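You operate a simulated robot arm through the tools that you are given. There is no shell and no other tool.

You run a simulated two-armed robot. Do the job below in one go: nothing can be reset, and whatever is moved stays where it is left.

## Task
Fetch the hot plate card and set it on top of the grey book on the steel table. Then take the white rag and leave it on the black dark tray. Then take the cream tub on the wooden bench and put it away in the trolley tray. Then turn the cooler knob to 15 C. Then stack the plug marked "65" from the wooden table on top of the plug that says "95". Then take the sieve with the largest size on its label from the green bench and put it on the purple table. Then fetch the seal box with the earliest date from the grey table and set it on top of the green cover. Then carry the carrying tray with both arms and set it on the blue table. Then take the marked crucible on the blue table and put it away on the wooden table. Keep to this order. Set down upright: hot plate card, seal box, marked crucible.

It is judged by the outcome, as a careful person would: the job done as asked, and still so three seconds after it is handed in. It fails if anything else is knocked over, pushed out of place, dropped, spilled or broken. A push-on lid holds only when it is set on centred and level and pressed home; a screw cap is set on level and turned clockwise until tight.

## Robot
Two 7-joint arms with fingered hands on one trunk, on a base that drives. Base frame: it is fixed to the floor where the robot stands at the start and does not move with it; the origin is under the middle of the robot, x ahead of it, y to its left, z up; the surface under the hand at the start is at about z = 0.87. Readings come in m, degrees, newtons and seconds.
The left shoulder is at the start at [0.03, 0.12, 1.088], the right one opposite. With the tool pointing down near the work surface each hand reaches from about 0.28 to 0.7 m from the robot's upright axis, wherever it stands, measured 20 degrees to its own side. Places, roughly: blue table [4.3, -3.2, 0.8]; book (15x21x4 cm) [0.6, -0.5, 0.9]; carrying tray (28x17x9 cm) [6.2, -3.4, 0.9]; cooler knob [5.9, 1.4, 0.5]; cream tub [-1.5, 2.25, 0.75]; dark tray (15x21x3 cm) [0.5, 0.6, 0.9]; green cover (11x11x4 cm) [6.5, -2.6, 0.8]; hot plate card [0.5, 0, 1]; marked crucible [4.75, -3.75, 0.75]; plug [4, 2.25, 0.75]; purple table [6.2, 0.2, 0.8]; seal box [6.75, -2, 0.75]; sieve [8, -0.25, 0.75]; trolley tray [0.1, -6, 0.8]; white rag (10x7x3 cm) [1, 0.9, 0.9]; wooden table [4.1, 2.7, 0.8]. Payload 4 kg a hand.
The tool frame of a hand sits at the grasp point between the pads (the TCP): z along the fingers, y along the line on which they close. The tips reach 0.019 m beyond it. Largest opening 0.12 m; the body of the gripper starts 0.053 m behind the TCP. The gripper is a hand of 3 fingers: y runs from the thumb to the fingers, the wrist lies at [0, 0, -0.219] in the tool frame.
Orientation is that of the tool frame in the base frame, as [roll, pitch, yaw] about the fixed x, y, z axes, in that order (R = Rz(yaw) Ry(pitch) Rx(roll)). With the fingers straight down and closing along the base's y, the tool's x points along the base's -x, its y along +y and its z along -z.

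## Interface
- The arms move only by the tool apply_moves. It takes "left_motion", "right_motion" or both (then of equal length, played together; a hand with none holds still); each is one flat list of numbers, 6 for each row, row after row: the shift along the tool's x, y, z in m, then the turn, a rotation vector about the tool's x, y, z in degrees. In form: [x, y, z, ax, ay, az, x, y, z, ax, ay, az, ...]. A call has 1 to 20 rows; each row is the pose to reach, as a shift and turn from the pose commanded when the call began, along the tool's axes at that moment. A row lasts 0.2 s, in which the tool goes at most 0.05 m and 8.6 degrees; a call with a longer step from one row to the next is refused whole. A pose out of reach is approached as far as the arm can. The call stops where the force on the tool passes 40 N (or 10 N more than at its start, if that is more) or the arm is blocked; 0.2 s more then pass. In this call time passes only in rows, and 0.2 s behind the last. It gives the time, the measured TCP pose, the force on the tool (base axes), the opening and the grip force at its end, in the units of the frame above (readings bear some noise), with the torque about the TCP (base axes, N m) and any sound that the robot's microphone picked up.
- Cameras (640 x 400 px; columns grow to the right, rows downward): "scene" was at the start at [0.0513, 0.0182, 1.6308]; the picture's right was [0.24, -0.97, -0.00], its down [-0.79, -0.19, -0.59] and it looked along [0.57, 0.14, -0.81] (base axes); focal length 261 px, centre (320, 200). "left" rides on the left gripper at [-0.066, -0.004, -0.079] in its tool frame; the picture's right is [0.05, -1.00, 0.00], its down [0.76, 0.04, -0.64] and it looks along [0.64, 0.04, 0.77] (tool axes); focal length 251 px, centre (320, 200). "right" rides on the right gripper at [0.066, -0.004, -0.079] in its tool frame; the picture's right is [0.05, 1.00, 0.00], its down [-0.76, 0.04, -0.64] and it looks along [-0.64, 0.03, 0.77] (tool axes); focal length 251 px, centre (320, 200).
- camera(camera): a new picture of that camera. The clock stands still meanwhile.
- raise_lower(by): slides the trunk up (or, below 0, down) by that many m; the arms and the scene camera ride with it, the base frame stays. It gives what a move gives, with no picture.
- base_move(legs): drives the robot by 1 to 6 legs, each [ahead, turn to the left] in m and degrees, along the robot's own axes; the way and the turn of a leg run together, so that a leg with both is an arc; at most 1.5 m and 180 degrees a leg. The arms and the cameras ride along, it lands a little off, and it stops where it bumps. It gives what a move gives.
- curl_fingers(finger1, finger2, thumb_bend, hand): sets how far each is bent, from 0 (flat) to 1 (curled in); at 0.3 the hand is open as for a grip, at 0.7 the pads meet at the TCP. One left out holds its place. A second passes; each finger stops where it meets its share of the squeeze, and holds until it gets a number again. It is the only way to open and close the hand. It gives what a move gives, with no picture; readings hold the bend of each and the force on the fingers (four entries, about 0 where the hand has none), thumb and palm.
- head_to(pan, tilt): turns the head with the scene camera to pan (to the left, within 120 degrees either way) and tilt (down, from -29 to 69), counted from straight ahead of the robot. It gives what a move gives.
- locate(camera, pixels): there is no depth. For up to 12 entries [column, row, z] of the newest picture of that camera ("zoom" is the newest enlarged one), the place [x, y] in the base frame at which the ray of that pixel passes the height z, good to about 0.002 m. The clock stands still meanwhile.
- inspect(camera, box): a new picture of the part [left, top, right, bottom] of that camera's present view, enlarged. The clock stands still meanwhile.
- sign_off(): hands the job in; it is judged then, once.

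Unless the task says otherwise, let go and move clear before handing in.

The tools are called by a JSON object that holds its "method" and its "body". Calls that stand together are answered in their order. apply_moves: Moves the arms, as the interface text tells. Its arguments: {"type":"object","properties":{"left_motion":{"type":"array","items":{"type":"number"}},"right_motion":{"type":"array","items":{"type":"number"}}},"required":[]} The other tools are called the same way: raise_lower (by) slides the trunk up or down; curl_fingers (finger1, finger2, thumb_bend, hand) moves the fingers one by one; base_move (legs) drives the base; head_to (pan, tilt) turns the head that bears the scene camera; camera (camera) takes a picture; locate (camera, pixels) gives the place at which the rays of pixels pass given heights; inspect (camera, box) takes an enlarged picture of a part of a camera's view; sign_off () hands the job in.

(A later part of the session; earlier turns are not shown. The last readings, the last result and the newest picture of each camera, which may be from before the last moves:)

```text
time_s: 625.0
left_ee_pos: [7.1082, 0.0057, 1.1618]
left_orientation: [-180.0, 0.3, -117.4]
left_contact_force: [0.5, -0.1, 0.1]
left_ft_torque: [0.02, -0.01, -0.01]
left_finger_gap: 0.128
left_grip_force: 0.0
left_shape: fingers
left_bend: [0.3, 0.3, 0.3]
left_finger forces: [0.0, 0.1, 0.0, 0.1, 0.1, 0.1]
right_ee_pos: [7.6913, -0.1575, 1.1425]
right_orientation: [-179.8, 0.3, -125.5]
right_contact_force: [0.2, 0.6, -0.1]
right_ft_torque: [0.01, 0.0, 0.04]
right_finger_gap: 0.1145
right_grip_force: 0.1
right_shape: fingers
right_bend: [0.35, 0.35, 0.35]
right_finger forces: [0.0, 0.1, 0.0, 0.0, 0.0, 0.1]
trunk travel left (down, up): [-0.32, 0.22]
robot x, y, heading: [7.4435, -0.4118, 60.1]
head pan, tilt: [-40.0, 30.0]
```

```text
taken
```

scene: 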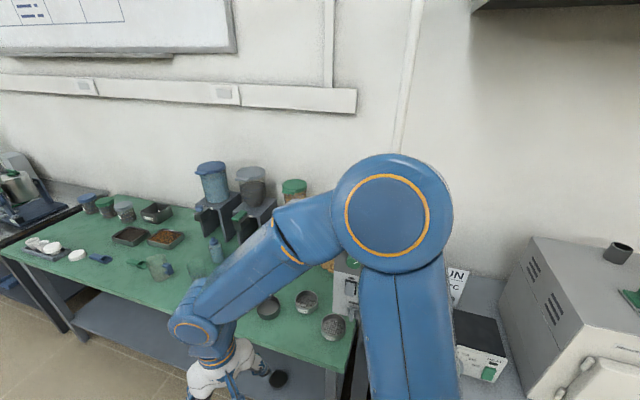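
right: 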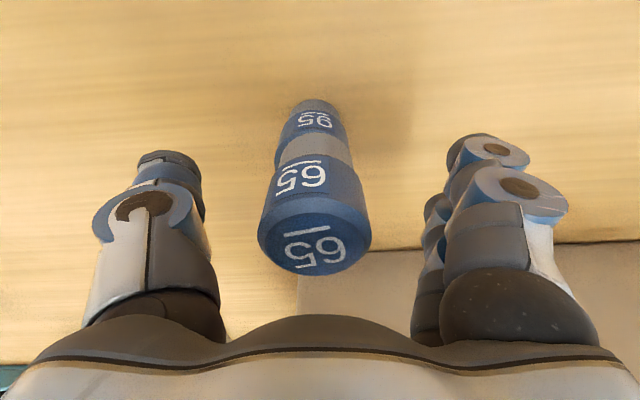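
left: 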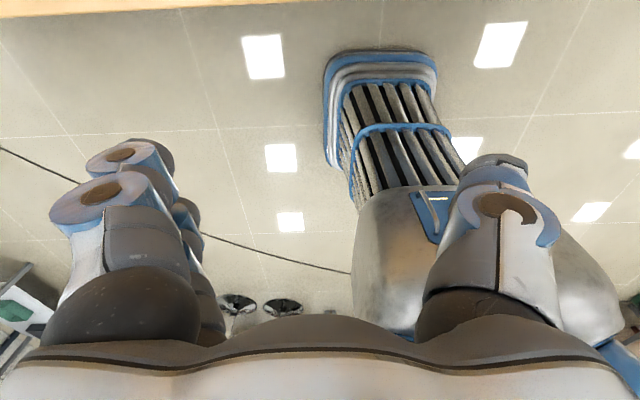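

The sieves are at (268,308), (307,301) and (333,326). I will turn right to face the bench squarely.

{"method": "base_move", "body": {"legs": [[0, -30]]}}

{"method": "base_move", "body": {"legs": [[0, -30]]}}

{"method": "head_to", "body": {"pan": 10, "tilt": 45}}

{"method": "camera", "body": {"camera": "scene"}}

```text
time_s: 626.9
left_ee_pos: [7.3649, 0.1159, 1.1625]
left_orientation: [180.0, 0.2, -147.3]
left_contact_force: [-0.4, -0.9, -0.6]
left_ft_torque: [-0.01, 0.03, 0.01]
left_finger_gap: 0.1284
left_grip_force: 0.0
left_shape: fingers
left_bend: [0.3, 0.3, 0.3]
left_finger forces: [0.0, 0.0, 0.1, 0.0, 0.0, 0.0]
right_ee_pos: [7.7856, -0.3164, 1.1423]
right_orientation: [-179.8, 0.4, -155.5]
right_contact_force: [0.3, -0.5, 0.3]
right_ft_torque: [0.01, 0.02, 0.05]
right_finger_gap: 0.1142
right_grip_force: 0.0
right_shape: fingers
right_bend: [0.35, 0.35, 0.35]
right_finger forces: [0.0, 0.0, 0.1, 0.0, 0.0, 0.0]
trunk travel left (down, up): [-0.32, 0.22]
robot x, y, heading: [7.4309, -0.3881, 30.1]
head pan, tilt: [-40.0, 30.0]
```

```text
time_s: 628.7
left_ee_pos: [7.6248, 0.0822, 1.1611]
left_orientation: [-180.0, 0.3, -177.3]
left_contact_force: [-0.7, 0.4, -0.1]
left_ft_torque: [0.01, -0.01, 0.02]
left_finger_gap: 0.1281
left_grip_force: 0.1
left_shape: fingers
left_bend: [0.3, 0.3, 0.3]
left_finger forces: [0.0, 0.1, 0.0, 0.0, 0.0, 0.0]
right_ee_pos: [7.7744, -0.5023, 1.1424]
right_orientation: [-179.9, 0.4, 174.5]
right_contact_force: [0.0, -0.1, 0.2]
right_ft_torque: [-0.02, -0.04, -0.02]
right_finger_gap: 0.114
right_grip_force: 0.0
right_shape: fingers
right_bend: [0.35, 0.35, 0.35]
right_finger forces: [0.0, 0.0, 0.0, 0.0, 0.0, 0.0]
trunk travel left (down, up): [-0.32, 0.22]
robot x, y, heading: [7.43, -0.3667, 0.6]
head pan, tilt: [-40.0, 30.0]
```

```text
time_s: 629.9
left_ee_pos: [7.6266, 0.0821, 1.1616]
left_orientation: [-180.0, 0.3, -177.4]
left_contact_force: [-1.1, 0.3, 0.3]
left_ft_torque: [0.05, 0.01, 0.02]
left_finger_gap: 0.1281
left_grip_force: 0.1
left_shape: fingers
left_bend: [0.3, 0.3, 0.3]
left_finger forces: [0.1, 0.0, 0.0, 0.0, 0.0, 0.1]
right_ee_pos: [7.7759, -0.5035, 1.1429]
right_orientation: [-179.9, 0.3, 174.5]
right_contact_force: [0.3, -0.7, 0.2]
right_ft_torque: [0.01, 0.02, 0.0]
right_finger_gap: 0.114
right_grip_force: 0.0
right_shape: fingers
right_bend: [0.35, 0.35, 0.35]
right_finger forces: [0.0, 0.0, 0.1, 0.1, 0.1, 0.0]
trunk travel left (down, up): [-0.32, 0.22]
robot x, y, heading: [7.4321, -0.3636, 0.6]
head pan, tilt: [10.0, 45.0]
```

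```text
taken
```

scene: 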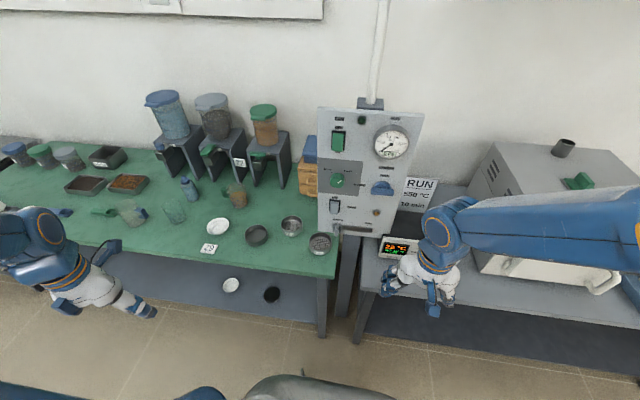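

{"method": "inspect", "body": {"camera": "scene", "box": [190, 195, 350, 310]}}

{"method": "inspect", "body": {"camera": "scene", "box": [235, 205, 345, 265]}}

{"method": "locate", "body": {"camera": "scene", "pixels": [[257, 238, 0.82], [291, 229, 0.82], [320, 245, 0.82], [336, 279, 0.78], [100, 252, 0.78], [330, 340, 0], [217, 226, 0.8]]}}

```text
3.48 times, centred on (270, 252) of scene
```

zoom: 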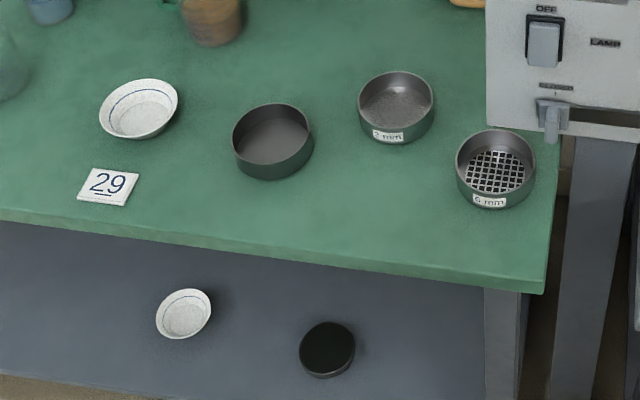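

```text
5.82 times, centred on (290, 235) of scene
```

zoom: 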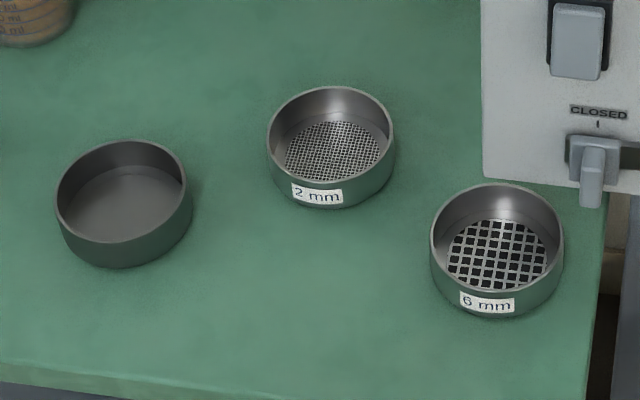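

```text
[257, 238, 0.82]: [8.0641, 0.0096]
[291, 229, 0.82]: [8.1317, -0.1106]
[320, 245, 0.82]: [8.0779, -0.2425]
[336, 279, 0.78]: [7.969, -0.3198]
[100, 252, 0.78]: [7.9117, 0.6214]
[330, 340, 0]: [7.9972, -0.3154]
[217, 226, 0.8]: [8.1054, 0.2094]
```

The right-hand sieve is labelled "6 mm", the other "2 mm", and the left one is a plain pan, so I need the 6 mm sieve at (8.08, −0.24). A control panel hangs close behind it, so I will raise the trunk for a second viewpoint and measure the panel.

{"method": "locate", "body": {"camera": "scene", "pixels": [[317.8, 231.5, 0.8], [317.8, 231.5, 0.9], [336.7, 235.8, 0.8], [336.7, 235.8, 0.9], [318, 109, 1.3], [308, 242, 0.8], [308, 242, 0.85], [331, 242, 0.8], [331, 242, 0.85], [420, 240, 0.8], [420, 240, 0.9]]}}

{"method": "raise_lower", "body": {"by": 0.2}}

{"method": "inspect", "body": {"camera": "scene", "box": [235, 205, 395, 305]}}

```text
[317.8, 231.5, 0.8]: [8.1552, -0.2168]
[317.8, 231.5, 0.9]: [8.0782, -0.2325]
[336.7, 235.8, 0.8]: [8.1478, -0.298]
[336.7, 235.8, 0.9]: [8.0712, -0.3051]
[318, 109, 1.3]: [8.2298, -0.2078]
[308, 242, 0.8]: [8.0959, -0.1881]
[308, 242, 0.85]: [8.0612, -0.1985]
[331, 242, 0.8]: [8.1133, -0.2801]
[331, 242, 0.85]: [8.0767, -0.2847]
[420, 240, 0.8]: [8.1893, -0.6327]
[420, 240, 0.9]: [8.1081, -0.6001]
```

```text
time_s: 632.1
left_ee_pos: [7.6255, 0.0812, 1.3612]
left_orientation: [-180.0, 0.2, -177.3]
left_contact_force: [0.1, 0.3, -0.5]
left_ft_torque: [0.05, -0.04, -0.01]
left_finger_gap: 0.128
left_grip_force: 0.1
left_shape: fingers
left_bend: [0.3, 0.3, 0.3]
left_finger forces: [0.1, 0.0, 0.0, 0.0, 0.0, 0.0]
right_ee_pos: [7.7747, -0.5028, 1.3416]
right_orientation: [-179.9, 0.4, 174.4]
right_contact_force: [-0.1, -0.8, 0.5]
right_ft_torque: [-0.02, 0.01, 0.0]
right_finger_gap: 0.114
right_grip_force: 0.0
right_shape: fingers
right_bend: [0.35, 0.35, 0.35]
right_finger forces: [0.1, 0.1, 0.1, 0.0, 0.0, 0.0]
trunk travel left (down, up): [-0.52, 0.02]
robot x, y, heading: [7.4341, -0.368, 0.5]
head pan, tilt: [10.0, 45.0]
```

```text
4.00 times, centred on (315, 255) of scene
```

zoom: 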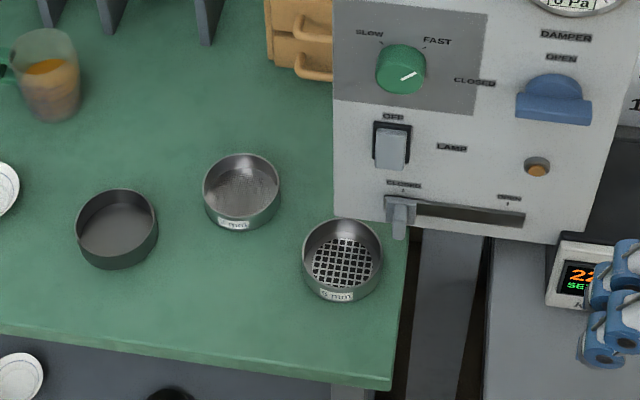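

{"method": "locate", "body": {"camera": "zoom", "pixels": [[334, 221, 0.8], [334, 221, 0.9], [400, 238, 0.8], [400, 238, 0.9], [342, 260, 0.78], [302, 250, 0.81], [382, 250, 0.81], [342, 221, 0.81], [342, 290, 0.81], [390, 388, 0.78], [405, 240, 0.78]]}}

```text
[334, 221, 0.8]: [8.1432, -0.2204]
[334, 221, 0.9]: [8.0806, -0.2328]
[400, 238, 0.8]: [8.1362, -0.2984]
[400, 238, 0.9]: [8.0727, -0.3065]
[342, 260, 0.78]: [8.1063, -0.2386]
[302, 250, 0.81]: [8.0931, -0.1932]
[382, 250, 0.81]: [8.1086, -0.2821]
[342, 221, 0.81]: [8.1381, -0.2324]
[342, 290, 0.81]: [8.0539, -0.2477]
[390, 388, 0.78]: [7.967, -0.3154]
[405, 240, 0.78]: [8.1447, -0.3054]
```

The panel's lower edge is at about z = 0.885, x ≈ 8.09, y ≤ −0.23, so it overhangs the 6 mm sieve and blocks a straight grasp from above. I will come closer, and hook the sieve from inside with the left thumb to slide it out toward me first.

{"method": "base_move", "body": {"legs": [[0.15, 0]]}}

{"method": "raise_lower", "body": {"by": -0.1}}

{"method": "curl_fingers", "body": {"hand": "left", "finger1": 1.0, "finger2": 1.0, "thumb_bend": 0.3}}

{"method": "camera", "body": {"camera": "left"}}

{"method": "camera", "body": {"camera": "scene"}}

```text
time_s: 633.5
left_ee_pos: [7.7758, 0.0849, 1.362]
left_orientation: [-180.0, 0.3, -177.3]
left_contact_force: [-0.7, 0.0, 0.1]
left_ft_torque: [0.02, 0.02, 0.01]
left_finger_gap: 0.1281
left_grip_force: 0.1
left_shape: fingers
left_bend: [0.3, 0.3, 0.3]
left_finger forces: [0.0, 0.1, 0.0, 0.0, 0.0, 0.0]
right_ee_pos: [7.9265, -0.5011, 1.3429]
right_orientation: [-179.8, 0.5, 174.4]
right_contact_force: [-0.1, 0.4, -0.9]
right_ft_torque: [-0.01, -0.03, -0.01]
right_finger_gap: 0.1139
right_grip_force: 0.1
right_shape: fingers
right_bend: [0.35, 0.35, 0.35]
right_finger forces: [0.0, 0.0, 0.0, 0.1, 0.1, 0.0]
trunk travel left (down, up): [-0.52, 0.02]
robot x, y, heading: [7.5851, -0.3631, 0.8]
head pan, tilt: [10.0, 45.0]
```

```text
time_s: 634.8
left_ee_pos: [7.7797, 0.0844, 1.262]
left_orientation: [-180.0, 0.2, -177.3]
left_contact_force: [-0.1, 0.4, 0.6]
left_ft_torque: [0.03, -0.01, 0.02]
left_finger_gap: 0.128
left_grip_force: 0.0
left_shape: fingers
left_bend: [0.3, 0.3, 0.3]
left_finger forces: [0.1, 0.0, 0.0, 0.1, 0.1, 0.0]
right_ee_pos: [7.9271, -0.5022, 1.2418]
right_orientation: [-179.8, 0.4, 174.5]
right_contact_force: [-0.2, 0.7, -0.2]
right_ft_torque: [-0.03, 0.0, 0.01]
right_finger_gap: 0.1141
right_grip_force: 0.1
right_shape: fingers
right_bend: [0.35, 0.35, 0.35]
right_finger forces: [0.0, 0.1, 0.0, 0.0, 0.1, 0.1]
trunk travel left (down, up): [-0.42, 0.12]
robot x, y, heading: [7.5816, -0.3647, 0.6]
head pan, tilt: [10.0, 45.0]
```

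```text
time_s: 635.8
left_ee_pos: [7.7781, 0.0829, 1.2616]
left_orientation: [-180.0, 0.2, -177.3]
left_contact_force: [-0.2, -0.1, -0.2]
left_ft_torque: [0.02, 0.0, -0.01]
left_finger_gap: 0.0462
left_grip_force: 0.1
left_shape: fingers
left_bend: [1.0, 1.0, 0.3]
left_finger forces: [0.0, 0.0, 0.0, 0.1, 0.1, 0.0]
right_ee_pos: [7.9281, -0.5026, 1.2413]
right_orientation: [-179.8, 0.3, 174.5]
right_contact_force: [-0.2, 0.7, -0.8]
right_ft_torque: [-0.01, 0.02, -0.03]
right_finger_gap: 0.114
right_grip_force: 0.0
right_shape: fingers
right_bend: [0.35, 0.35, 0.35]
right_finger forces: [0.0, 0.0, 0.0, 0.0, 0.0, 0.1]
trunk travel left (down, up): [-0.42, 0.12]
robot x, y, heading: [7.5848, -0.3639, 0.6]
head pan, tilt: [10.0, 45.0]
```

```text
taken
```

left: 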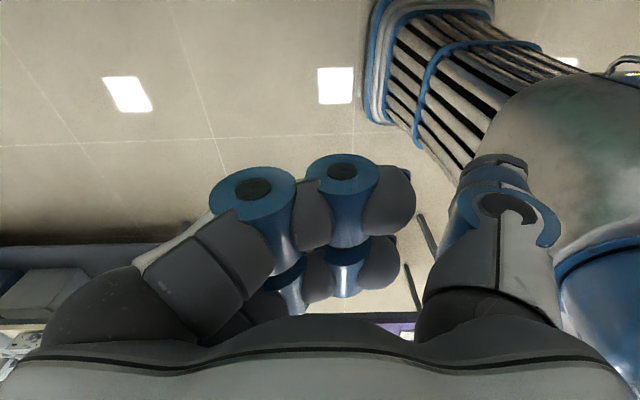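

```text
taken
```

scene: 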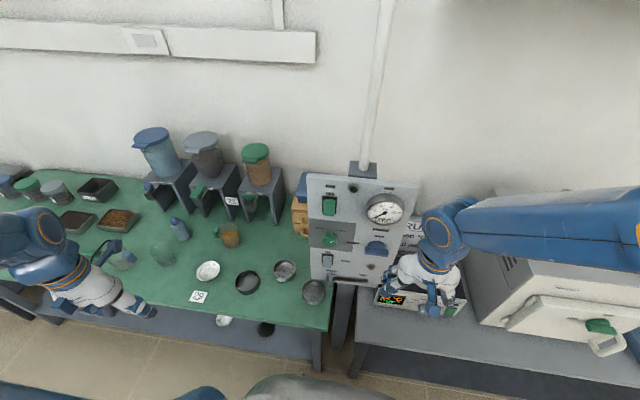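

The curled fingers still hang low, so a better way is to turn the left hand with its thumb ahead: thumb inside the front wall, body clear of the panel. I will open the fingers, turn the hand by 87°, and bring it above the sieve's front.

{"method": "curl_fingers", "body": {"hand": "left", "finger1": 0.3, "finger2": 0.3, "thumb_bend": 0.3}}

{"method": "apply_moves", "body": {"left_motion": [-0.0182, -0.0301, 0, 0, 0, -7.94, -0.0365, -0.0602, 0, 0, 0, -15.9, -0.0547, -0.0902, 0, 0, 0, -23.8, -0.073, -0.1203, 0, 0, 0, -31.7, -0.0912, -0.1504, 0, 0, 0, -39.7, -0.1095, -0.1805, 0, 0, 0, -47.6, -0.1277, -0.2106, 0, 0, 0, -55.6, -0.146, -0.2407, 0, 0, 0, -63.5, -0.1642, -0.2707, 0, 0, 0, -71.4, -0.1825, -0.3008, 0, 0, 0, -79.4, -0.2007, -0.3309, 0, 0, 0, -87.3, -0.2007, -0.3309, 0.045, 0, 0, -87.3, -0.2007, -0.3309, 0.09, 0, 0, -87.3, -0.2007, -0.3309, 0.135, 0, 0, -87.3, -0.2007, -0.3309, 0.18, 0, 0, -87.3, -0.2007, -0.3309, 0.225, 0, 0, -87.3, -0.2007, -0.3309, 0.262, 0, 0, -87.3]}}

{"method": "camera", "body": {"camera": "left"}}

{"method": "camera", "body": {"camera": "scene"}}

```text
time_s: 636.8
left_ee_pos: [7.7773, 0.0845, 1.2619]
left_orientation: [-179.9, 0.2, -177.3]
left_contact_force: [-0.4, 0.4, 0.3]
left_ft_torque: [-0.01, 0.03, -0.03]
left_finger_gap: 0.128
left_grip_force: 0.1
left_shape: fingers
left_bend: [0.3, 0.3, 0.3]
left_finger forces: [0.0, 0.1, 0.1, 0.0, 0.0, 0.0]
right_ee_pos: [7.9274, -0.501, 1.2415]
right_orientation: [-179.9, 0.2, 174.5]
right_contact_force: [0.1, -0.5, 0.6]
right_ft_torque: [0.0, -0.02, 0.0]
right_finger_gap: 0.114
right_grip_force: 0.1
right_shape: fingers
right_bend: [0.35, 0.35, 0.35]
right_finger forces: [0.0, 0.0, 0.0, 0.0, 0.0, 0.0]
trunk travel left (down, up): [-0.42, 0.12]
robot x, y, heading: [7.582, -0.3628, 0.8]
head pan, tilt: [10.0, 45.0]
```

```text
time_s: 640.4
left_ee_pos: [7.9973, -0.2371, 0.9979]
left_orientation: [-179.7, 0.0, -90.0]
left_contact_force: [-0.5, 0.6, 0.1]
left_ft_torque: [0.06, -0.05, 0.0]
left_finger_gap: 0.1284
left_grip_force: 0.0
left_shape: fingers
left_bend: [0.3, 0.3, 0.3]
left_finger forces: [0.0, 0.0, 0.1, 0.0, 0.0, 0.1]
left hand out of reach, approached as far as the arm can: row 8
right_ee_pos: [7.9293, -0.5014, 1.2415]
right_orientation: [-179.8, 0.1, 174.5]
right_contact_force: [0.7, -0.8, -0.7]
right_ft_torque: [0.0, 0.05, -0.01]
right_finger_gap: 0.1139
right_grip_force: 0.0
right_shape: fingers
right_bend: [0.35, 0.35, 0.35]
right_finger forces: [0.1, 0.0, 0.2, 0.0, 0.1, 0.0]
trunk travel left (down, up): [-0.42, 0.12]
robot x, y, heading: [7.5833, -0.3648, 0.5]
head pan, tilt: [10.0, 45.0]
```

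```text
taken
```

left: 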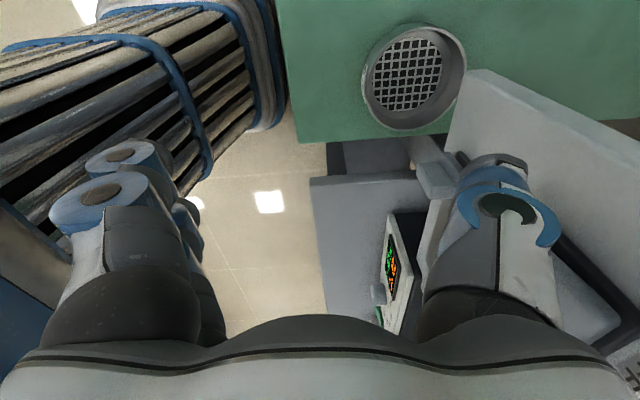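

```text
taken
```

scene: 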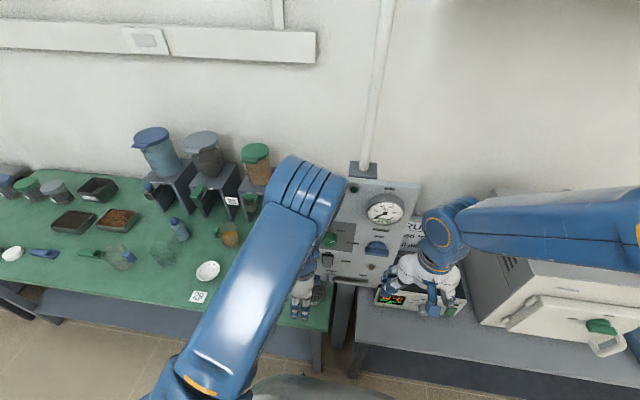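

The left thumb is ahead and free; the panel's edge is near x ≈ 8.10, y ≈ −0.23. I will shift slightly back and left, and go down to just above the rim.

{"method": "apply_moves", "body": {"left_motion": [-0.028, 0.0123, 0, 0, 0, 0, -0.028, 0.0123, 0.04, 0, 0, 0, -0.028, 0.0123, 0.08, 0, 0, 0, -0.028, 0.0123, 0.12, 0, 0, 0, -0.028, 0.0123, 0.145, 0, 0, 0]}}

{"method": "camera", "body": {"camera": "left"}}

{"method": "inspect", "body": {"camera": "scene", "box": [250, 230, 380, 330]}}

```text
time_s: 641.6
left_ee_pos: [7.9851, -0.2095, 0.8539]
left_orientation: [-179.8, -0.1, -90.0]
left_contact_force: [-0.2, -0.7, 0.0]
left_ft_torque: [-0.01, 0.0, 0.01]
left_finger_gap: 0.1283
left_grip_force: 0.1
left_shape: fingers
left_bend: [0.3, 0.3, 0.3]
left_finger forces: [0.0, 0.1, 0.0, 0.0, 0.1, 0.0]
right_ee_pos: [7.9286, -0.502, 1.2404]
right_orientation: [-179.8, 0.4, 174.5]
right_contact_force: [0.8, -0.2, 0.1]
right_ft_torque: [0.02, 0.03, 0.02]
right_finger_gap: 0.1138
right_grip_force: 0.1
right_shape: fingers
right_bend: [0.35, 0.35, 0.35]
right_finger forces: [0.0, 0.0, 0.0, 0.1, 0.0, 0.0]
trunk travel left (down, up): [-0.42, 0.12]
robot x, y, heading: [7.5823, -0.366, 0.6]
head pan, tilt: [10.0, 45.0]
```

```text
taken
```

left: 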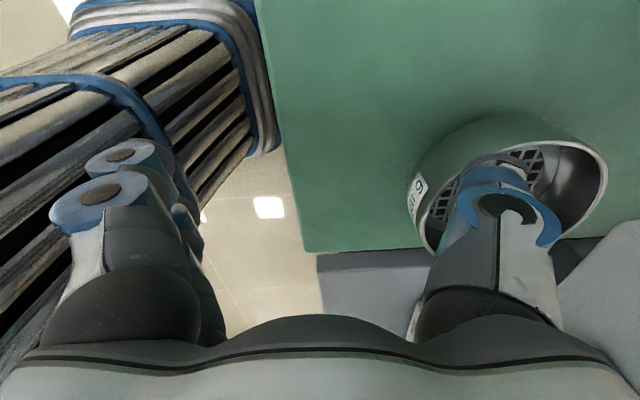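

```text
4.00 times, centred on (315, 280) of scene
```

zoom: 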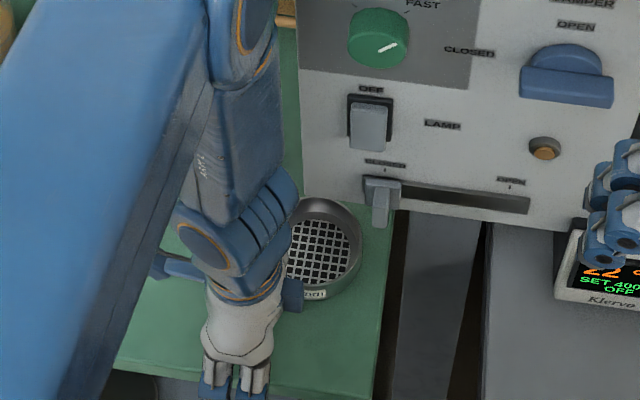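

The thumb is just above the sieve's rim. I will move 2.5 cm forward so that the thumb is over the inside of the front wall, then lower it into the sieve.

{"method": "apply_moves", "body": {"left_motion": [0, -0.013, 0, 0, 0, 0, 0, -0.026, 0, 0, 0, 0]}}

{"method": "camera", "body": {"camera": "left"}}

```text
time_s: 642.2
left_ee_pos: [8.0113, -0.2087, 0.8552]
left_orientation: [-179.7, 0.0, -90.0]
left_contact_force: [-0.8, -1.1, 0.3]
left_ft_torque: [-0.02, -0.01, -0.01]
left_finger_gap: 0.1286
left_grip_force: 0.1
left_shape: fingers
left_bend: [0.3, 0.3, 0.3]
left_finger forces: [0.0, 0.0, 0.1, 0.0, 0.1, 0.0]
right_ee_pos: [7.9272, -0.503, 1.2416]
right_orientation: [-179.8, 0.3, 174.5]
right_contact_force: [-0.6, 0.0, 0.1]
right_ft_torque: [0.0, 0.01, 0.0]
right_finger_gap: 0.1142
right_grip_force: 0.1
right_shape: fingers
right_bend: [0.35, 0.35, 0.35]
right_finger forces: [0.0, 0.0, 0.0, 0.0, 0.0, 0.1]
trunk travel left (down, up): [-0.42, 0.12]
robot x, y, heading: [7.5832, -0.3615, 0.8]
head pan, tilt: [10.0, 45.0]
```

```text
taken
```

left: 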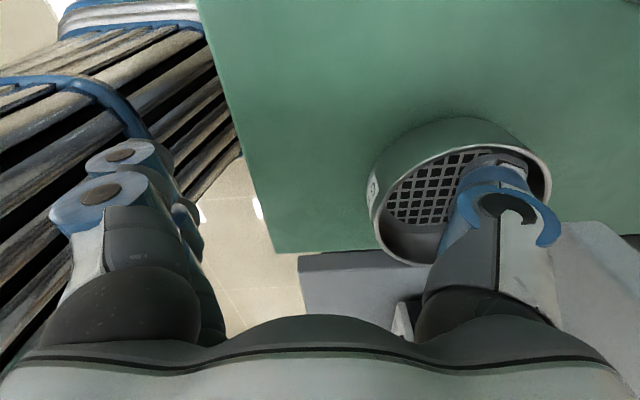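

The thumb tip is over the sieve's interior at (495,165). I will lower it in small steps.

{"method": "apply_moves", "body": {"left_motion": [0, 0, 0.01, 0, 0, 0, 0, 0, 0.02, 0, 0, 0, 0, 0, 0.028, 0, 0, 0]}}

{"method": "camera", "body": {"camera": "left"}}

```text
time_s: 643.0
left_ee_pos: [8.0097, -0.2094, 0.8274]
left_orientation: [-179.9, 0.1, -89.9]
left_contact_force: [0.0, -0.3, 0.1]
left_ft_torque: [0.0, -0.02, 0.03]
left_finger_gap: 0.1285
left_grip_force: 0.2
left_shape: fingers
left_bend: [0.3, 0.3, 0.3]
left_finger forces: [0.0, 0.0, 0.0, 0.0, 0.4, 0.0]
right_ee_pos: [7.9276, -0.5019, 1.241]
right_orientation: [-179.8, 0.3, 174.5]
right_contact_force: [-0.3, 0.8, -0.3]
right_ft_torque: [-0.01, -0.01, -0.01]
right_finger_gap: 0.114
right_grip_force: 0.1
right_shape: fingers
right_bend: [0.35, 0.35, 0.35]
right_finger forces: [0.0, 0.0, 0.1, 0.1, 0.0, 0.1]
trunk travel left (down, up): [-0.42, 0.12]
robot x, y, heading: [7.5829, -0.3671, 0.6]
head pan, tilt: [10.0, 45.0]
```

```text
taken
```

left: 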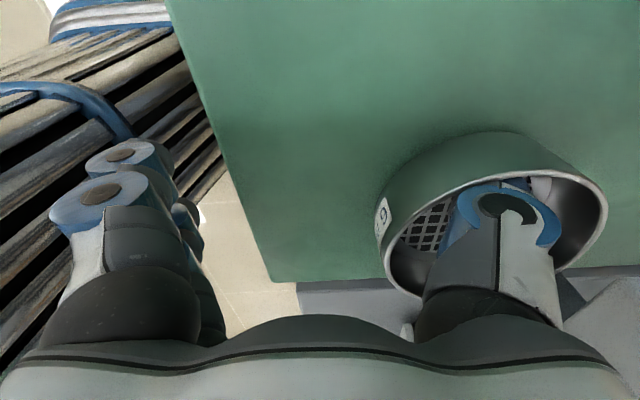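

The thumb is inside the sieve. I will lower 3 mm more and drag 3 cm toward the robot, then check that the sieve slides.

{"method": "apply_moves", "body": {"left_motion": [0, 0, 0.003, 0, 0, 0, 0, 0.008, 0.003, 0, 0, 0, 0, 0.016, 0.003, 0, 0, 0, 0, 0.024, 0.003, 0, 0, 0, 0, 0.032, 0.003, 0, 0, 0]}}

{"method": "camera", "body": {"camera": "left"}}

{"method": "inspect", "body": {"camera": "scene", "box": [250, 230, 380, 330]}}

```text
time_s: 644.2
left_ee_pos: [7.9784, -0.2097, 0.8253]
left_orientation: [-179.7, 0.0, -90.0]
left_contact_force: [1.2, 0.3, 1.9]
left_ft_torque: [0.03, -0.2, -0.01]
left_finger_gap: 0.1306
left_grip_force: 2.0
left_shape: fingers
left_bend: [0.3, 0.3, 0.27]
left_finger forces: [0.1, 0.0, 0.1, 0.0, 3.1, 0.0]
right_ee_pos: [7.9283, -0.5018, 1.2417]
right_orientation: [-179.8, 0.3, 174.5]
right_contact_force: [-0.1, 0.3, 0.1]
right_ft_torque: [0.03, 0.0, 0.0]
right_finger_gap: 0.114
right_grip_force: 0.1
right_shape: fingers
right_bend: [0.35, 0.35, 0.35]
right_finger forces: [0.0, 0.0, 0.1, 0.0, 0.0, 0.0]
trunk travel left (down, up): [-0.42, 0.12]
robot x, y, heading: [7.583, -0.3663, 0.5]
head pan, tilt: [10.0, 45.0]
```

```text
taken
```

left: 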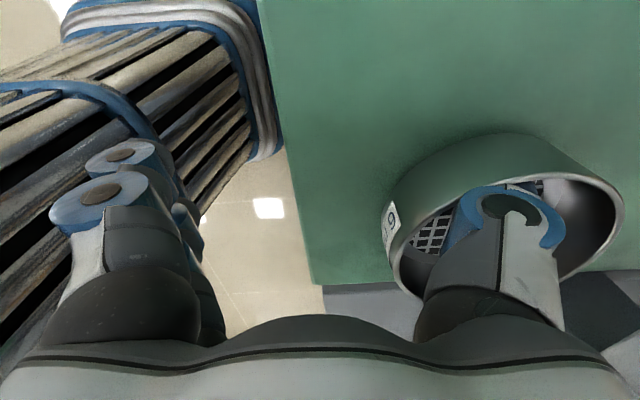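

```text
4.00 times, centred on (315, 280) of scene
```

zoom: 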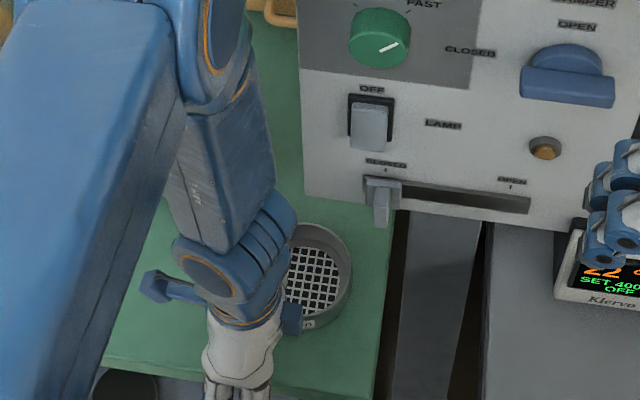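

The sieve slides along with the thumb (3 N). I will drag it another 4.5 cm, still leaving it fully on the bench.

{"method": "apply_moves", "body": {"left_motion": [0, 0.009, 0, 0, 0, 0, 0, 0.018, 0, 0, 0, 0, 0, 0.027, 0, 0, 0, 0, 0, 0.036, 0, 0, 0, 0, 0, 0.045, 0, 0, 0, 0]}}

{"method": "camera", "body": {"camera": "left"}}

{"method": "inspect", "body": {"camera": "scene", "box": [250, 230, 380, 330]}}

```text
time_s: 645.4
left_ee_pos: [7.9333, -0.209, 0.8246]
left_orientation: [-179.6, 0.0, -90.0]
left_contact_force: [1.2, -0.2, 1.4]
left_ft_torque: [0.02, -0.14, 0.0]
left_finger_gap: 0.1303
left_grip_force: 1.4
left_shape: fingers
left_bend: [0.3, 0.3, 0.27]
left_finger forces: [0.0, 0.1, 0.0, 0.0, 2.5, 0.1]
right_ee_pos: [7.9287, -0.5023, 1.2418]
right_orientation: [-179.8, 0.3, 174.5]
right_contact_force: [0.9, -0.6, -1.6]
right_ft_torque: [-0.01, 0.01, 0.01]
right_finger_gap: 0.1139
right_grip_force: 0.0
right_shape: fingers
right_bend: [0.35, 0.35, 0.35]
right_finger forces: [0.0, 0.0, 0.0, 0.0, 0.0, 0.0]
trunk travel left (down, up): [-0.42, 0.12]
robot x, y, heading: [7.5812, -0.3667, 0.8]
head pan, tilt: [10.0, 45.0]
```

```text
taken
```

left: 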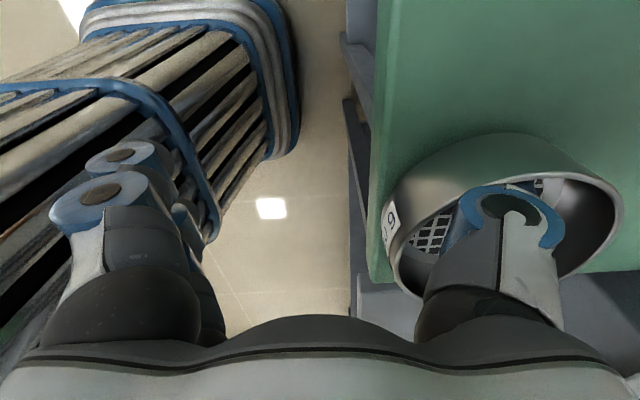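

```text
4.00 times, centred on (315, 280) of scene
```

zoom: 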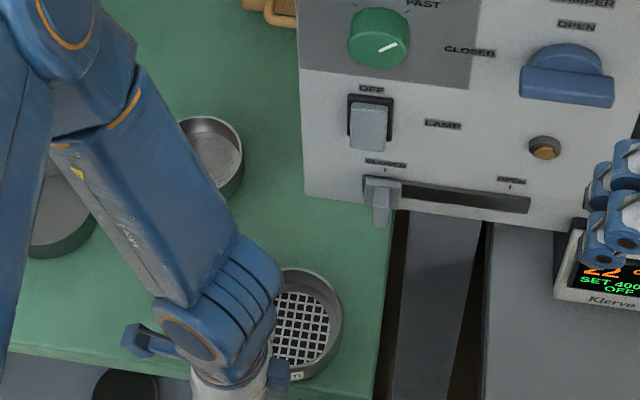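

The sieve now stands at the bench's front edge, clear of the panel. I will raise the hand, turn it back, and measure the sieve for a grasp across y.

{"method": "apply_moves", "body": {"left_motion": [0, -0.004, 0, 0, 0, 0, 0, -0.004, -0.03, 0, 0, 0, 0, -0.004, -0.07, 0, 0, 0, 0, -0.004, -0.11, 0, 0, 0, 0, 0, -0.15, 0, 0, 0, 0, 0, -0.19, 0, 0, 0]}}

{"method": "apply_moves", "body": {"left_motion": [-0.008, 0, 0, 0, 0, 8, -0.016, 0, 0, 0, 0, 16, -0.024, 0, 0, 0, 0, 24, -0.032, 0, 0, 0, 0, 32, -0.04, 0, 0, 0, 0, 40, -0.048, 0, 0, 0, 0, 48, -0.056, 0, 0, 0, 0, 56, -0.064, 0, 0, 0, 0, 64, -0.072, 0, 0, 0, 0, 72, -0.08, 0, 0, 0, 0, 80, -0.088, 0, 0, 0, 0, 87]}}

{"method": "camera", "body": {"camera": "scene"}}

```text
time_s: 646.8
left_ee_pos: [7.9302, -0.2089, 1.0145]
left_orientation: [-179.7, 0.0, -90.0]
left_contact_force: [0.0, 0.4, 0.1]
left_ft_torque: [0.0, 0.0, -0.02]
left_finger_gap: 0.1285
left_grip_force: 0.1
left_shape: fingers
left_bend: [0.3, 0.3, 0.3]
left_finger forces: [0.1, 0.1, 0.1, 0.0, 0.0, 0.0]
right_ee_pos: [7.9256, -0.5016, 1.2416]
right_orientation: [-179.8, 0.3, 174.5]
right_contact_force: [-0.5, -0.6, -0.7]
right_ft_torque: [-0.02, 0.01, 0.03]
right_finger_gap: 0.1137
right_grip_force: 0.0
right_shape: fingers
right_bend: [0.35, 0.35, 0.35]
right_finger forces: [0.0, 0.1, 0.0, 0.0, 0.0, 0.1]
trunk travel left (down, up): [-0.42, 0.12]
robot x, y, heading: [7.5829, -0.3685, 0.4]
head pan, tilt: [10.0, 45.0]
```

```text
time_s: 649.2
left_ee_pos: [7.9319, -0.1211, 1.0145]
left_orientation: [-180.0, 0.4, -177.1]
left_contact_force: [-0.3, 1.1, 0.2]
left_ft_torque: [0.0, -0.01, 0.04]
left_finger_gap: 0.1284
left_grip_force: 0.0
left_shape: fingers
left_bend: [0.3, 0.3, 0.3]
left_finger forces: [0.0, 0.1, 0.1, 0.0, 0.0, 0.0]
right_ee_pos: [7.9263, -0.502, 1.243]
right_orientation: [-179.8, 0.2, 174.5]
right_contact_force: [-0.5, 0.3, 0.1]
right_ft_torque: [-0.03, -0.04, 0.01]
right_finger_gap: 0.1141
right_grip_force: 0.0
right_shape: fingers
right_bend: [0.35, 0.35, 0.35]
right_finger forces: [0.0, 0.1, 0.0, 0.0, 0.0, 0.0]
trunk travel left (down, up): [-0.42, 0.12]
robot x, y, heading: [7.5823, -0.3615, 0.9]
head pan, tilt: [10.0, 45.0]
```

```text
taken
```

scene: 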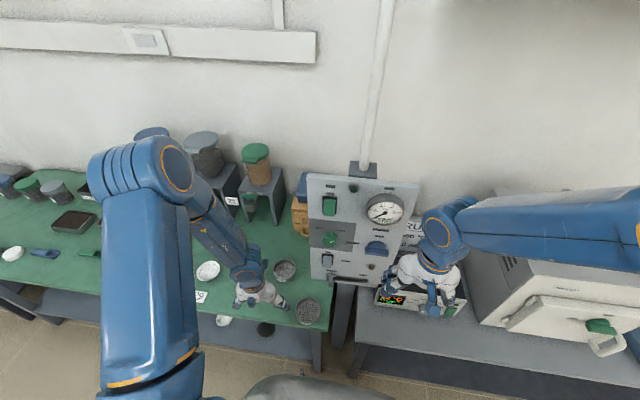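

{"method": "inspect", "body": {"camera": "scene", "box": [260, 270, 360, 340]}}

```text
5.71 times, centred on (310, 305) of scene
```

zoom: 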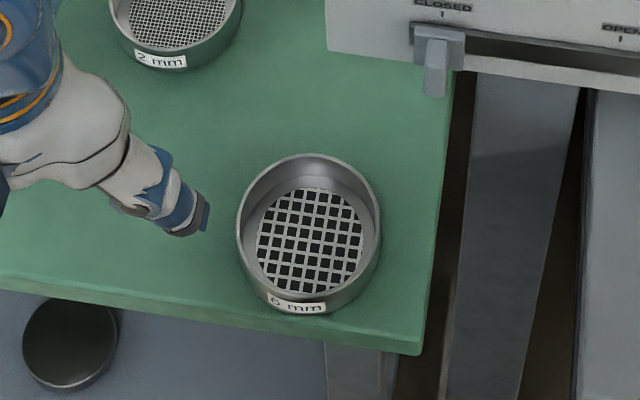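

{"method": "locate", "body": {"camera": "zoom", "pixels": [[237, 230, 0.82], [381, 230, 0.82], [312, 153, 0.82], [300, 300, 0.82], [310, 245, 0.79], [295, 315, 0.785], [420, 354, 0.785], [309, 228, 0.82]]}}

```text
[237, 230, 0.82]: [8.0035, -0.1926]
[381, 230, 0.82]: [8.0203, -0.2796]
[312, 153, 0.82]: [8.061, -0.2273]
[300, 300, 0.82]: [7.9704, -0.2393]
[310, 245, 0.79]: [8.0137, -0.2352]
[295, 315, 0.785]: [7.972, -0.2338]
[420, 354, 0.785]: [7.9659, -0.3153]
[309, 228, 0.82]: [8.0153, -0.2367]
```

The sieve is centred at (8.014, −0.2355), 8.9 cm across. The left hand's camera would come too near the panel, so I will withdraw the left hand and use the right one, whose camera faces the robot.

{"method": "apply_moves", "body": {"left_motion": [0.021, 0.013, -0.032, 0, 0, 0, 0.042, 0.0255, -0.063, 0, 0, 0, 0.063, 0.038, -0.095, 0, 0, 0, 0.084, 0.051, -0.127, 0, 0, 0, 0.105, 0.064, -0.158, 0, 0, 0, 0.126, 0.0765, -0.19, 0, 0, 0]}}

{"method": "curl_fingers", "body": {"hand": "right", "finger1": 0.3, "finger2": 0.3, "thumb_bend": 0.3}}

{"method": "apply_moves", "body": {"right_motion": [-0.0088, 0.0391, 0, 0, 0, 0, -0.0177, 0.0782, 0, 0, 0, 0, -0.0265, 0.1173, 0, 0, 0, 0, -0.0353, 0.1564, 0, 0, 0, 0, -0.0441, 0.1955, 0, 0, 0, 0, -0.053, 0.2346, 0, 0, 0, 0, -0.0618, 0.2737, 0, 0, 0, 0, -0.0618, 0.2737, 0.045, 0, 0, 0, -0.0618, 0.2737, 0.09, 0, 0, 0, -0.0618, 0.2737, 0.135, 0, 0, 0, -0.0618, 0.2737, 0.18, 0, 0, 0, -0.0618, 0.2737, 0.225, 0, 0, 0, -0.0618, 0.2737, 0.265, 0, 0, 0]}}

{"method": "camera", "body": {"camera": "right"}}

{"method": "camera", "body": {"camera": "scene"}}

```text
time_s: 650.6
left_ee_pos: [7.8082, -0.0457, 1.2079]
left_orientation: [-179.9, 0.2, -176.9]
left_contact_force: [-1.0, -0.8, 0.3]
left_ft_torque: [-0.01, -0.03, -0.01]
left_finger_gap: 0.1283
left_grip_force: 0.1
left_shape: fingers
left_bend: [0.3, 0.3, 0.3]
left_finger forces: [0.1, 0.1, 0.1, 0.1, 0.1, 0.1]
left hand out of reach, approached as far as the arm can: row 5, 6
right_ee_pos: [7.9258, -0.5018, 1.241]
right_orientation: [-179.8, 0.4, 174.5]
right_contact_force: [-0.6, 0.3, -0.3]
right_ft_torque: [0.01, -0.03, 0.05]
right_finger_gap: 0.114
right_grip_force: 0.0
right_shape: fingers
right_bend: [0.35, 0.35, 0.35]
right_finger forces: [0.0, 0.0, 0.0, 0.1, 0.0, 0.1]
trunk travel left (down, up): [-0.42, 0.12]
robot x, y, heading: [7.5843, -0.3668, 0.5]
head pan, tilt: [10.0, 45.0]
```

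```text
time_s: 651.6
left_ee_pos: [7.8099, -0.0457, 1.2081]
left_orientation: [-179.9, 0.2, -177.0]
left_contact_force: [0.4, 0.3, -0.2]
left_ft_torque: [-0.01, -0.02, -0.01]
left_finger_gap: 0.1284
left_grip_force: 0.1
left_shape: fingers
left_bend: [0.3, 0.3, 0.3]
left_finger forces: [0.0, 0.0, 0.0, 0.0, 0.0, 0.0]
right_ee_pos: [7.9274, -0.5018, 1.241]
right_orientation: [-179.8, 0.3, 174.5]
right_contact_force: [-0.7, 0.0, 0.0]
right_ft_torque: [-0.01, 0.02, -0.01]
right_finger_gap: 0.1279
right_grip_force: 0.1
right_shape: fingers
right_bend: [0.3, 0.3, 0.3]
right_finger forces: [0.1, 0.0, 0.0, 0.0, 0.0, 0.0]
trunk travel left (down, up): [-0.42, 0.12]
robot x, y, heading: [7.5874, -0.3655, 0.9]
head pan, tilt: [10.0, 45.0]
```

```text
time_s: 654.4
left_ee_pos: [7.8101, -0.0449, 1.2063]
left_orientation: [-179.9, 0.1, -177.0]
left_contact_force: [-0.2, -0.2, 0.4]
left_ft_torque: [-0.01, 0.04, 0.01]
left_finger_gap: 0.1284
left_grip_force: 0.1
left_shape: fingers
left_bend: [0.3, 0.3, 0.3]
left_finger forces: [0.0, 0.1, 0.1, 0.1, 0.0, 0.0]
right_ee_pos: [8.017, -0.2379, 0.9749]
right_orientation: [-179.8, 0.3, 174.4]
right_contact_force: [0.2, -0.9, 0.2]
right_ft_torque: [-0.01, -0.02, 0.04]
right_finger_gap: 0.128
right_grip_force: 0.0
right_shape: fingers
right_bend: [0.3, 0.3, 0.3]
right_finger forces: [0.1, 0.1, 0.1, 0.0, 0.0, 0.0]
trunk travel left (down, up): [-0.42, 0.12]
robot x, y, heading: [7.5835, -0.3646, 0.9]
head pan, tilt: [10.0, 45.0]
```

```text
taken
```

right: 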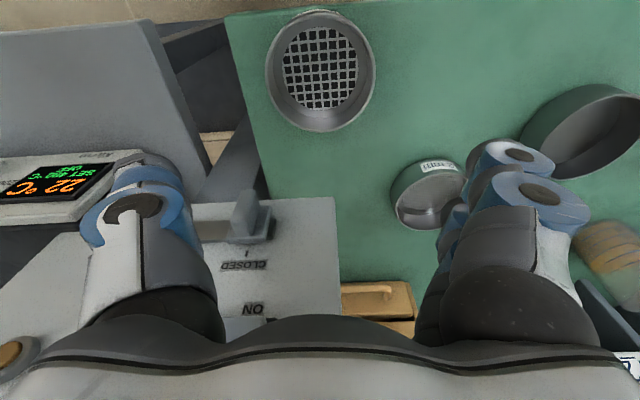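

```text
taken
```

scene: 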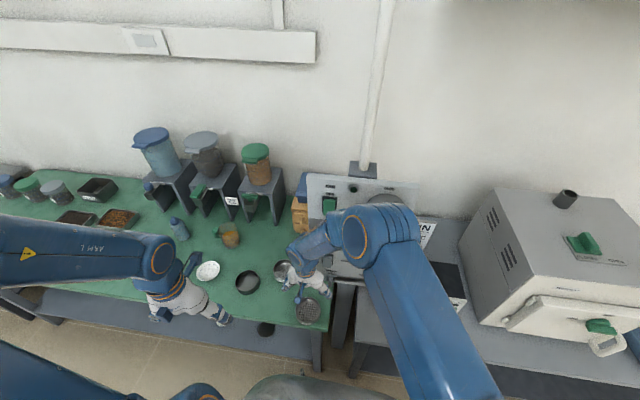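

The sieve lies between the fingers at (320,70). I will confirm its centre and lower the hand.

{"method": "locate", "body": {"camera": "right", "pixels": [[265, 68, 0.82], [376, 72, 0.82], [322, 10, 0.82], [320, 132, 0.82], [320, 70, 0.82], [340, 205, 0.885]]}}

```text
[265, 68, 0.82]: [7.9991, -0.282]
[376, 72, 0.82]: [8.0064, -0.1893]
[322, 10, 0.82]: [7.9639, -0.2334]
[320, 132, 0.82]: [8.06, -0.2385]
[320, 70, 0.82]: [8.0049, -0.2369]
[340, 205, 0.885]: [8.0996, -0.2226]
```

The sieve's centre is (8.012, −0.236) and the panel corner is at x = 8.10, so the hand clears it by almost 3 cm. I will lower to TCP height 0.812.

{"method": "apply_moves", "body": {"right_motion": [0.004, 0.002, 0.04, 0, 0, 0, 0.004, 0.002, 0.08, 0, 0, 0, 0.004, 0.002, 0.12, 0, 0, 0, 0.004, 0.002, 0.15, 0, 0, 0, 0.004, 0.002, 0.161, 0, 0, 0]}}

{"method": "camera", "body": {"camera": "right"}}

```text
time_s: 655.6
left_ee_pos: [7.8082, -0.0466, 1.2081]
left_orientation: [-180.0, 0.2, -177.0]
left_contact_force: [0.3, -0.9, 0.6]
left_ft_torque: [0.02, -0.01, -0.01]
left_finger_gap: 0.1283
left_grip_force: 0.1
left_shape: fingers
left_bend: [0.3, 0.3, 0.3]
left_finger forces: [0.0, 0.0, 0.1, 0.0, 0.0, 0.0]
right_ee_pos: [8.0147, -0.2356, 0.8163]
right_orientation: [-179.9, 0.5, 174.5]
right_contact_force: [1.3, -3.7, 12.1]
right_ft_torque: [0.53, -0.06, 0.12]
right_finger_gap: 0.1302
right_grip_force: 6.4
right_shape: fingers
right_bend: [0.29, 0.29, 0.29]
right_finger forces: [6.0, 4.5, 0.0, 0.0, 2.3, 0.0]
trunk travel left (down, up): [-0.42, 0.12]
robot x, y, heading: [7.5823, -0.3668, 0.7]
head pan, tilt: [10.0, 45.0]
```

```text
taken
```

right: 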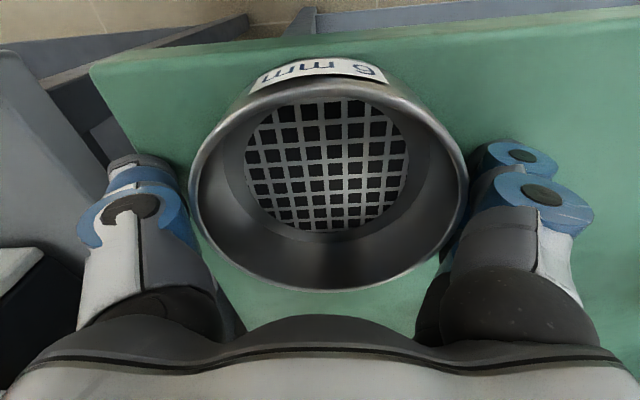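

The fingertips touch the bench (12 N), so I will rise 5 mm and close on the sieve.

{"method": "apply_moves", "body": {"right_motion": [0, 0, -0.004, 0, 0, 0, 0, 0, -0.007, 0, 0, 0]}}

{"method": "curl_fingers", "body": {"hand": "right", "finger1": 0.6, "finger2": 0.6, "thumb_bend": 0.6}}

{"method": "camera", "body": {"camera": "right"}}

```text
time_s: 656.2
left_ee_pos: [7.8103, -0.045, 1.2072]
left_orientation: [180.0, 0.3, -177.0]
left_contact_force: [0.3, -0.5, 0.4]
left_ft_torque: [0.0, -0.01, 0.03]
left_finger_gap: 0.1284
left_grip_force: 0.1
left_shape: fingers
left_bend: [0.3, 0.3, 0.3]
left_finger forces: [0.0, 0.0, 0.1, 0.0, 0.1, 0.0]
right_ee_pos: [8.0134, -0.2337, 0.8211]
right_orientation: [-179.8, 0.1, 174.6]
right_contact_force: [-0.2, -0.4, -0.8]
right_ft_torque: [0.0, -0.03, 0.03]
right_finger_gap: 0.1285
right_grip_force: 0.0
right_shape: fingers
right_bend: [0.3, 0.3, 0.3]
right_finger forces: [0.0, 0.0, 0.0, 0.0, 0.0, 0.0]
trunk travel left (down, up): [-0.42, 0.12]
robot x, y, heading: [7.5831, -0.3647, 0.4]
head pan, tilt: [10.0, 45.0]
```

```text
time_s: 657.2
left_ee_pos: [7.8092, -0.0452, 1.2064]
left_orientation: [-180.0, 0.2, -177.0]
left_contact_force: [-0.1, 0.2, -0.9]
left_ft_torque: [0.02, 0.0, 0.0]
left_finger_gap: 0.1282
left_grip_force: 0.0
left_shape: fingers
left_bend: [0.3, 0.3, 0.3]
left_finger forces: [0.0, 0.0, 0.1, 0.0, 0.1, 0.0]
right_ee_pos: [8.0146, -0.2342, 0.8222]
right_orientation: [-179.9, 0.4, 174.5]
right_contact_force: [1.0, 1.6, 13.0]
right_ft_torque: [-0.26, 0.08, 0.03]
right_finger_gap: 0.104
right_grip_force: 36.3
right_shape: fingers
right_bend: [0.38, 0.38, 0.52]
right_finger forces: [16.8, 13.4, 0.0, 0.0, 40.9, 0.0]
trunk travel left (down, up): [-0.42, 0.12]
robot x, y, heading: [7.5792, -0.3638, 0.9]
head pan, tilt: [10.0, 45.0]
```

```text
taken
```

right: 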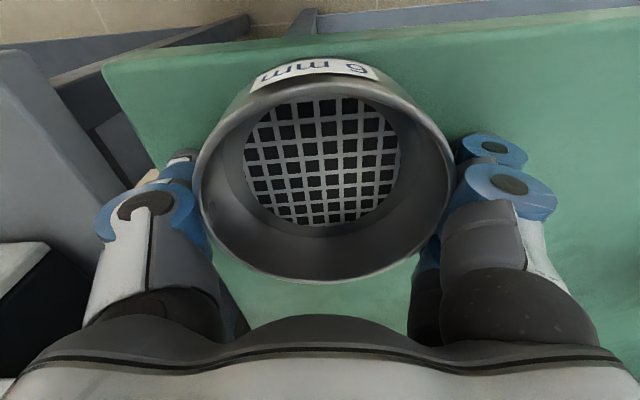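

The sieve is gripped at 36 N. I will lift it gently and check.

{"method": "apply_moves", "body": {"right_motion": [0, 0, -0.005, 0, 0, 0, 0.005, 0, -0.02, 0, 0, 0, 0.01, 0, -0.05, 0, 0, 0, 0.015, 0, -0.09, 0, 0, 0, 0.02, 0, -0.13, 0, 0, 0, 0.03, 0, -0.17, 0, 0, 0]}}

{"method": "camera", "body": {"camera": "right"}}

{"method": "camera", "body": {"camera": "scene"}}

```text
time_s: 658.6
left_ee_pos: [7.8095, -0.045, 1.2071]
left_orientation: [-179.9, 0.2, -177.0]
left_contact_force: [0.4, -0.8, -0.4]
left_ft_torque: [-0.01, -0.02, 0.0]
left_finger_gap: 0.1283
left_grip_force: 0.1
left_shape: fingers
left_bend: [0.3, 0.3, 0.3]
left_finger forces: [0.0, 0.0, 0.0, 0.0, 0.0, 0.0]
right_ee_pos: [7.983, -0.2306, 0.9919]
right_orientation: [-179.7, 0.2, 174.5]
right_contact_force: [0.3, 0.0, -0.7]
right_ft_torque: [0.01, -0.01, -0.02]
right_finger_gap: 0.1033
right_grip_force: 28.5
right_shape: fingers
right_bend: [0.38, 0.38, 0.54]
right_finger forces: [15.0, 11.6, 0.1, 0.0, 30.9, 0.0]
trunk travel left (down, up): [-0.42, 0.12]
robot x, y, heading: [7.5862, -0.3605, 0.5]
head pan, tilt: [10.0, 45.0]
```

```text
taken
```

right: 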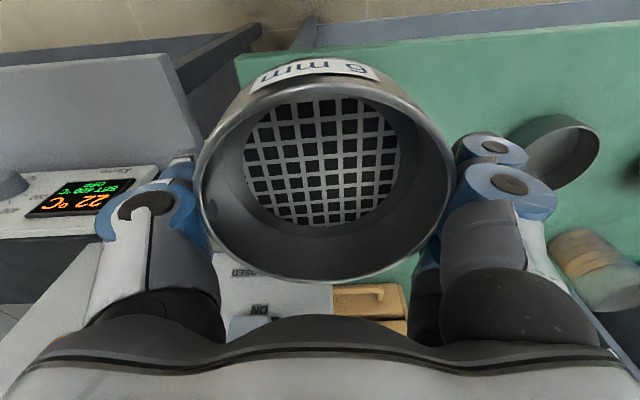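

```text
taken
```

scene: 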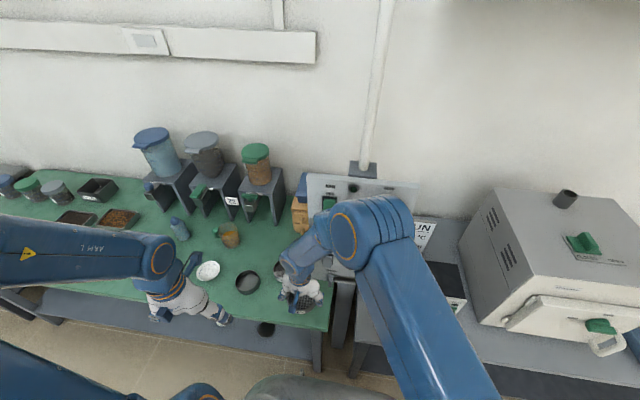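

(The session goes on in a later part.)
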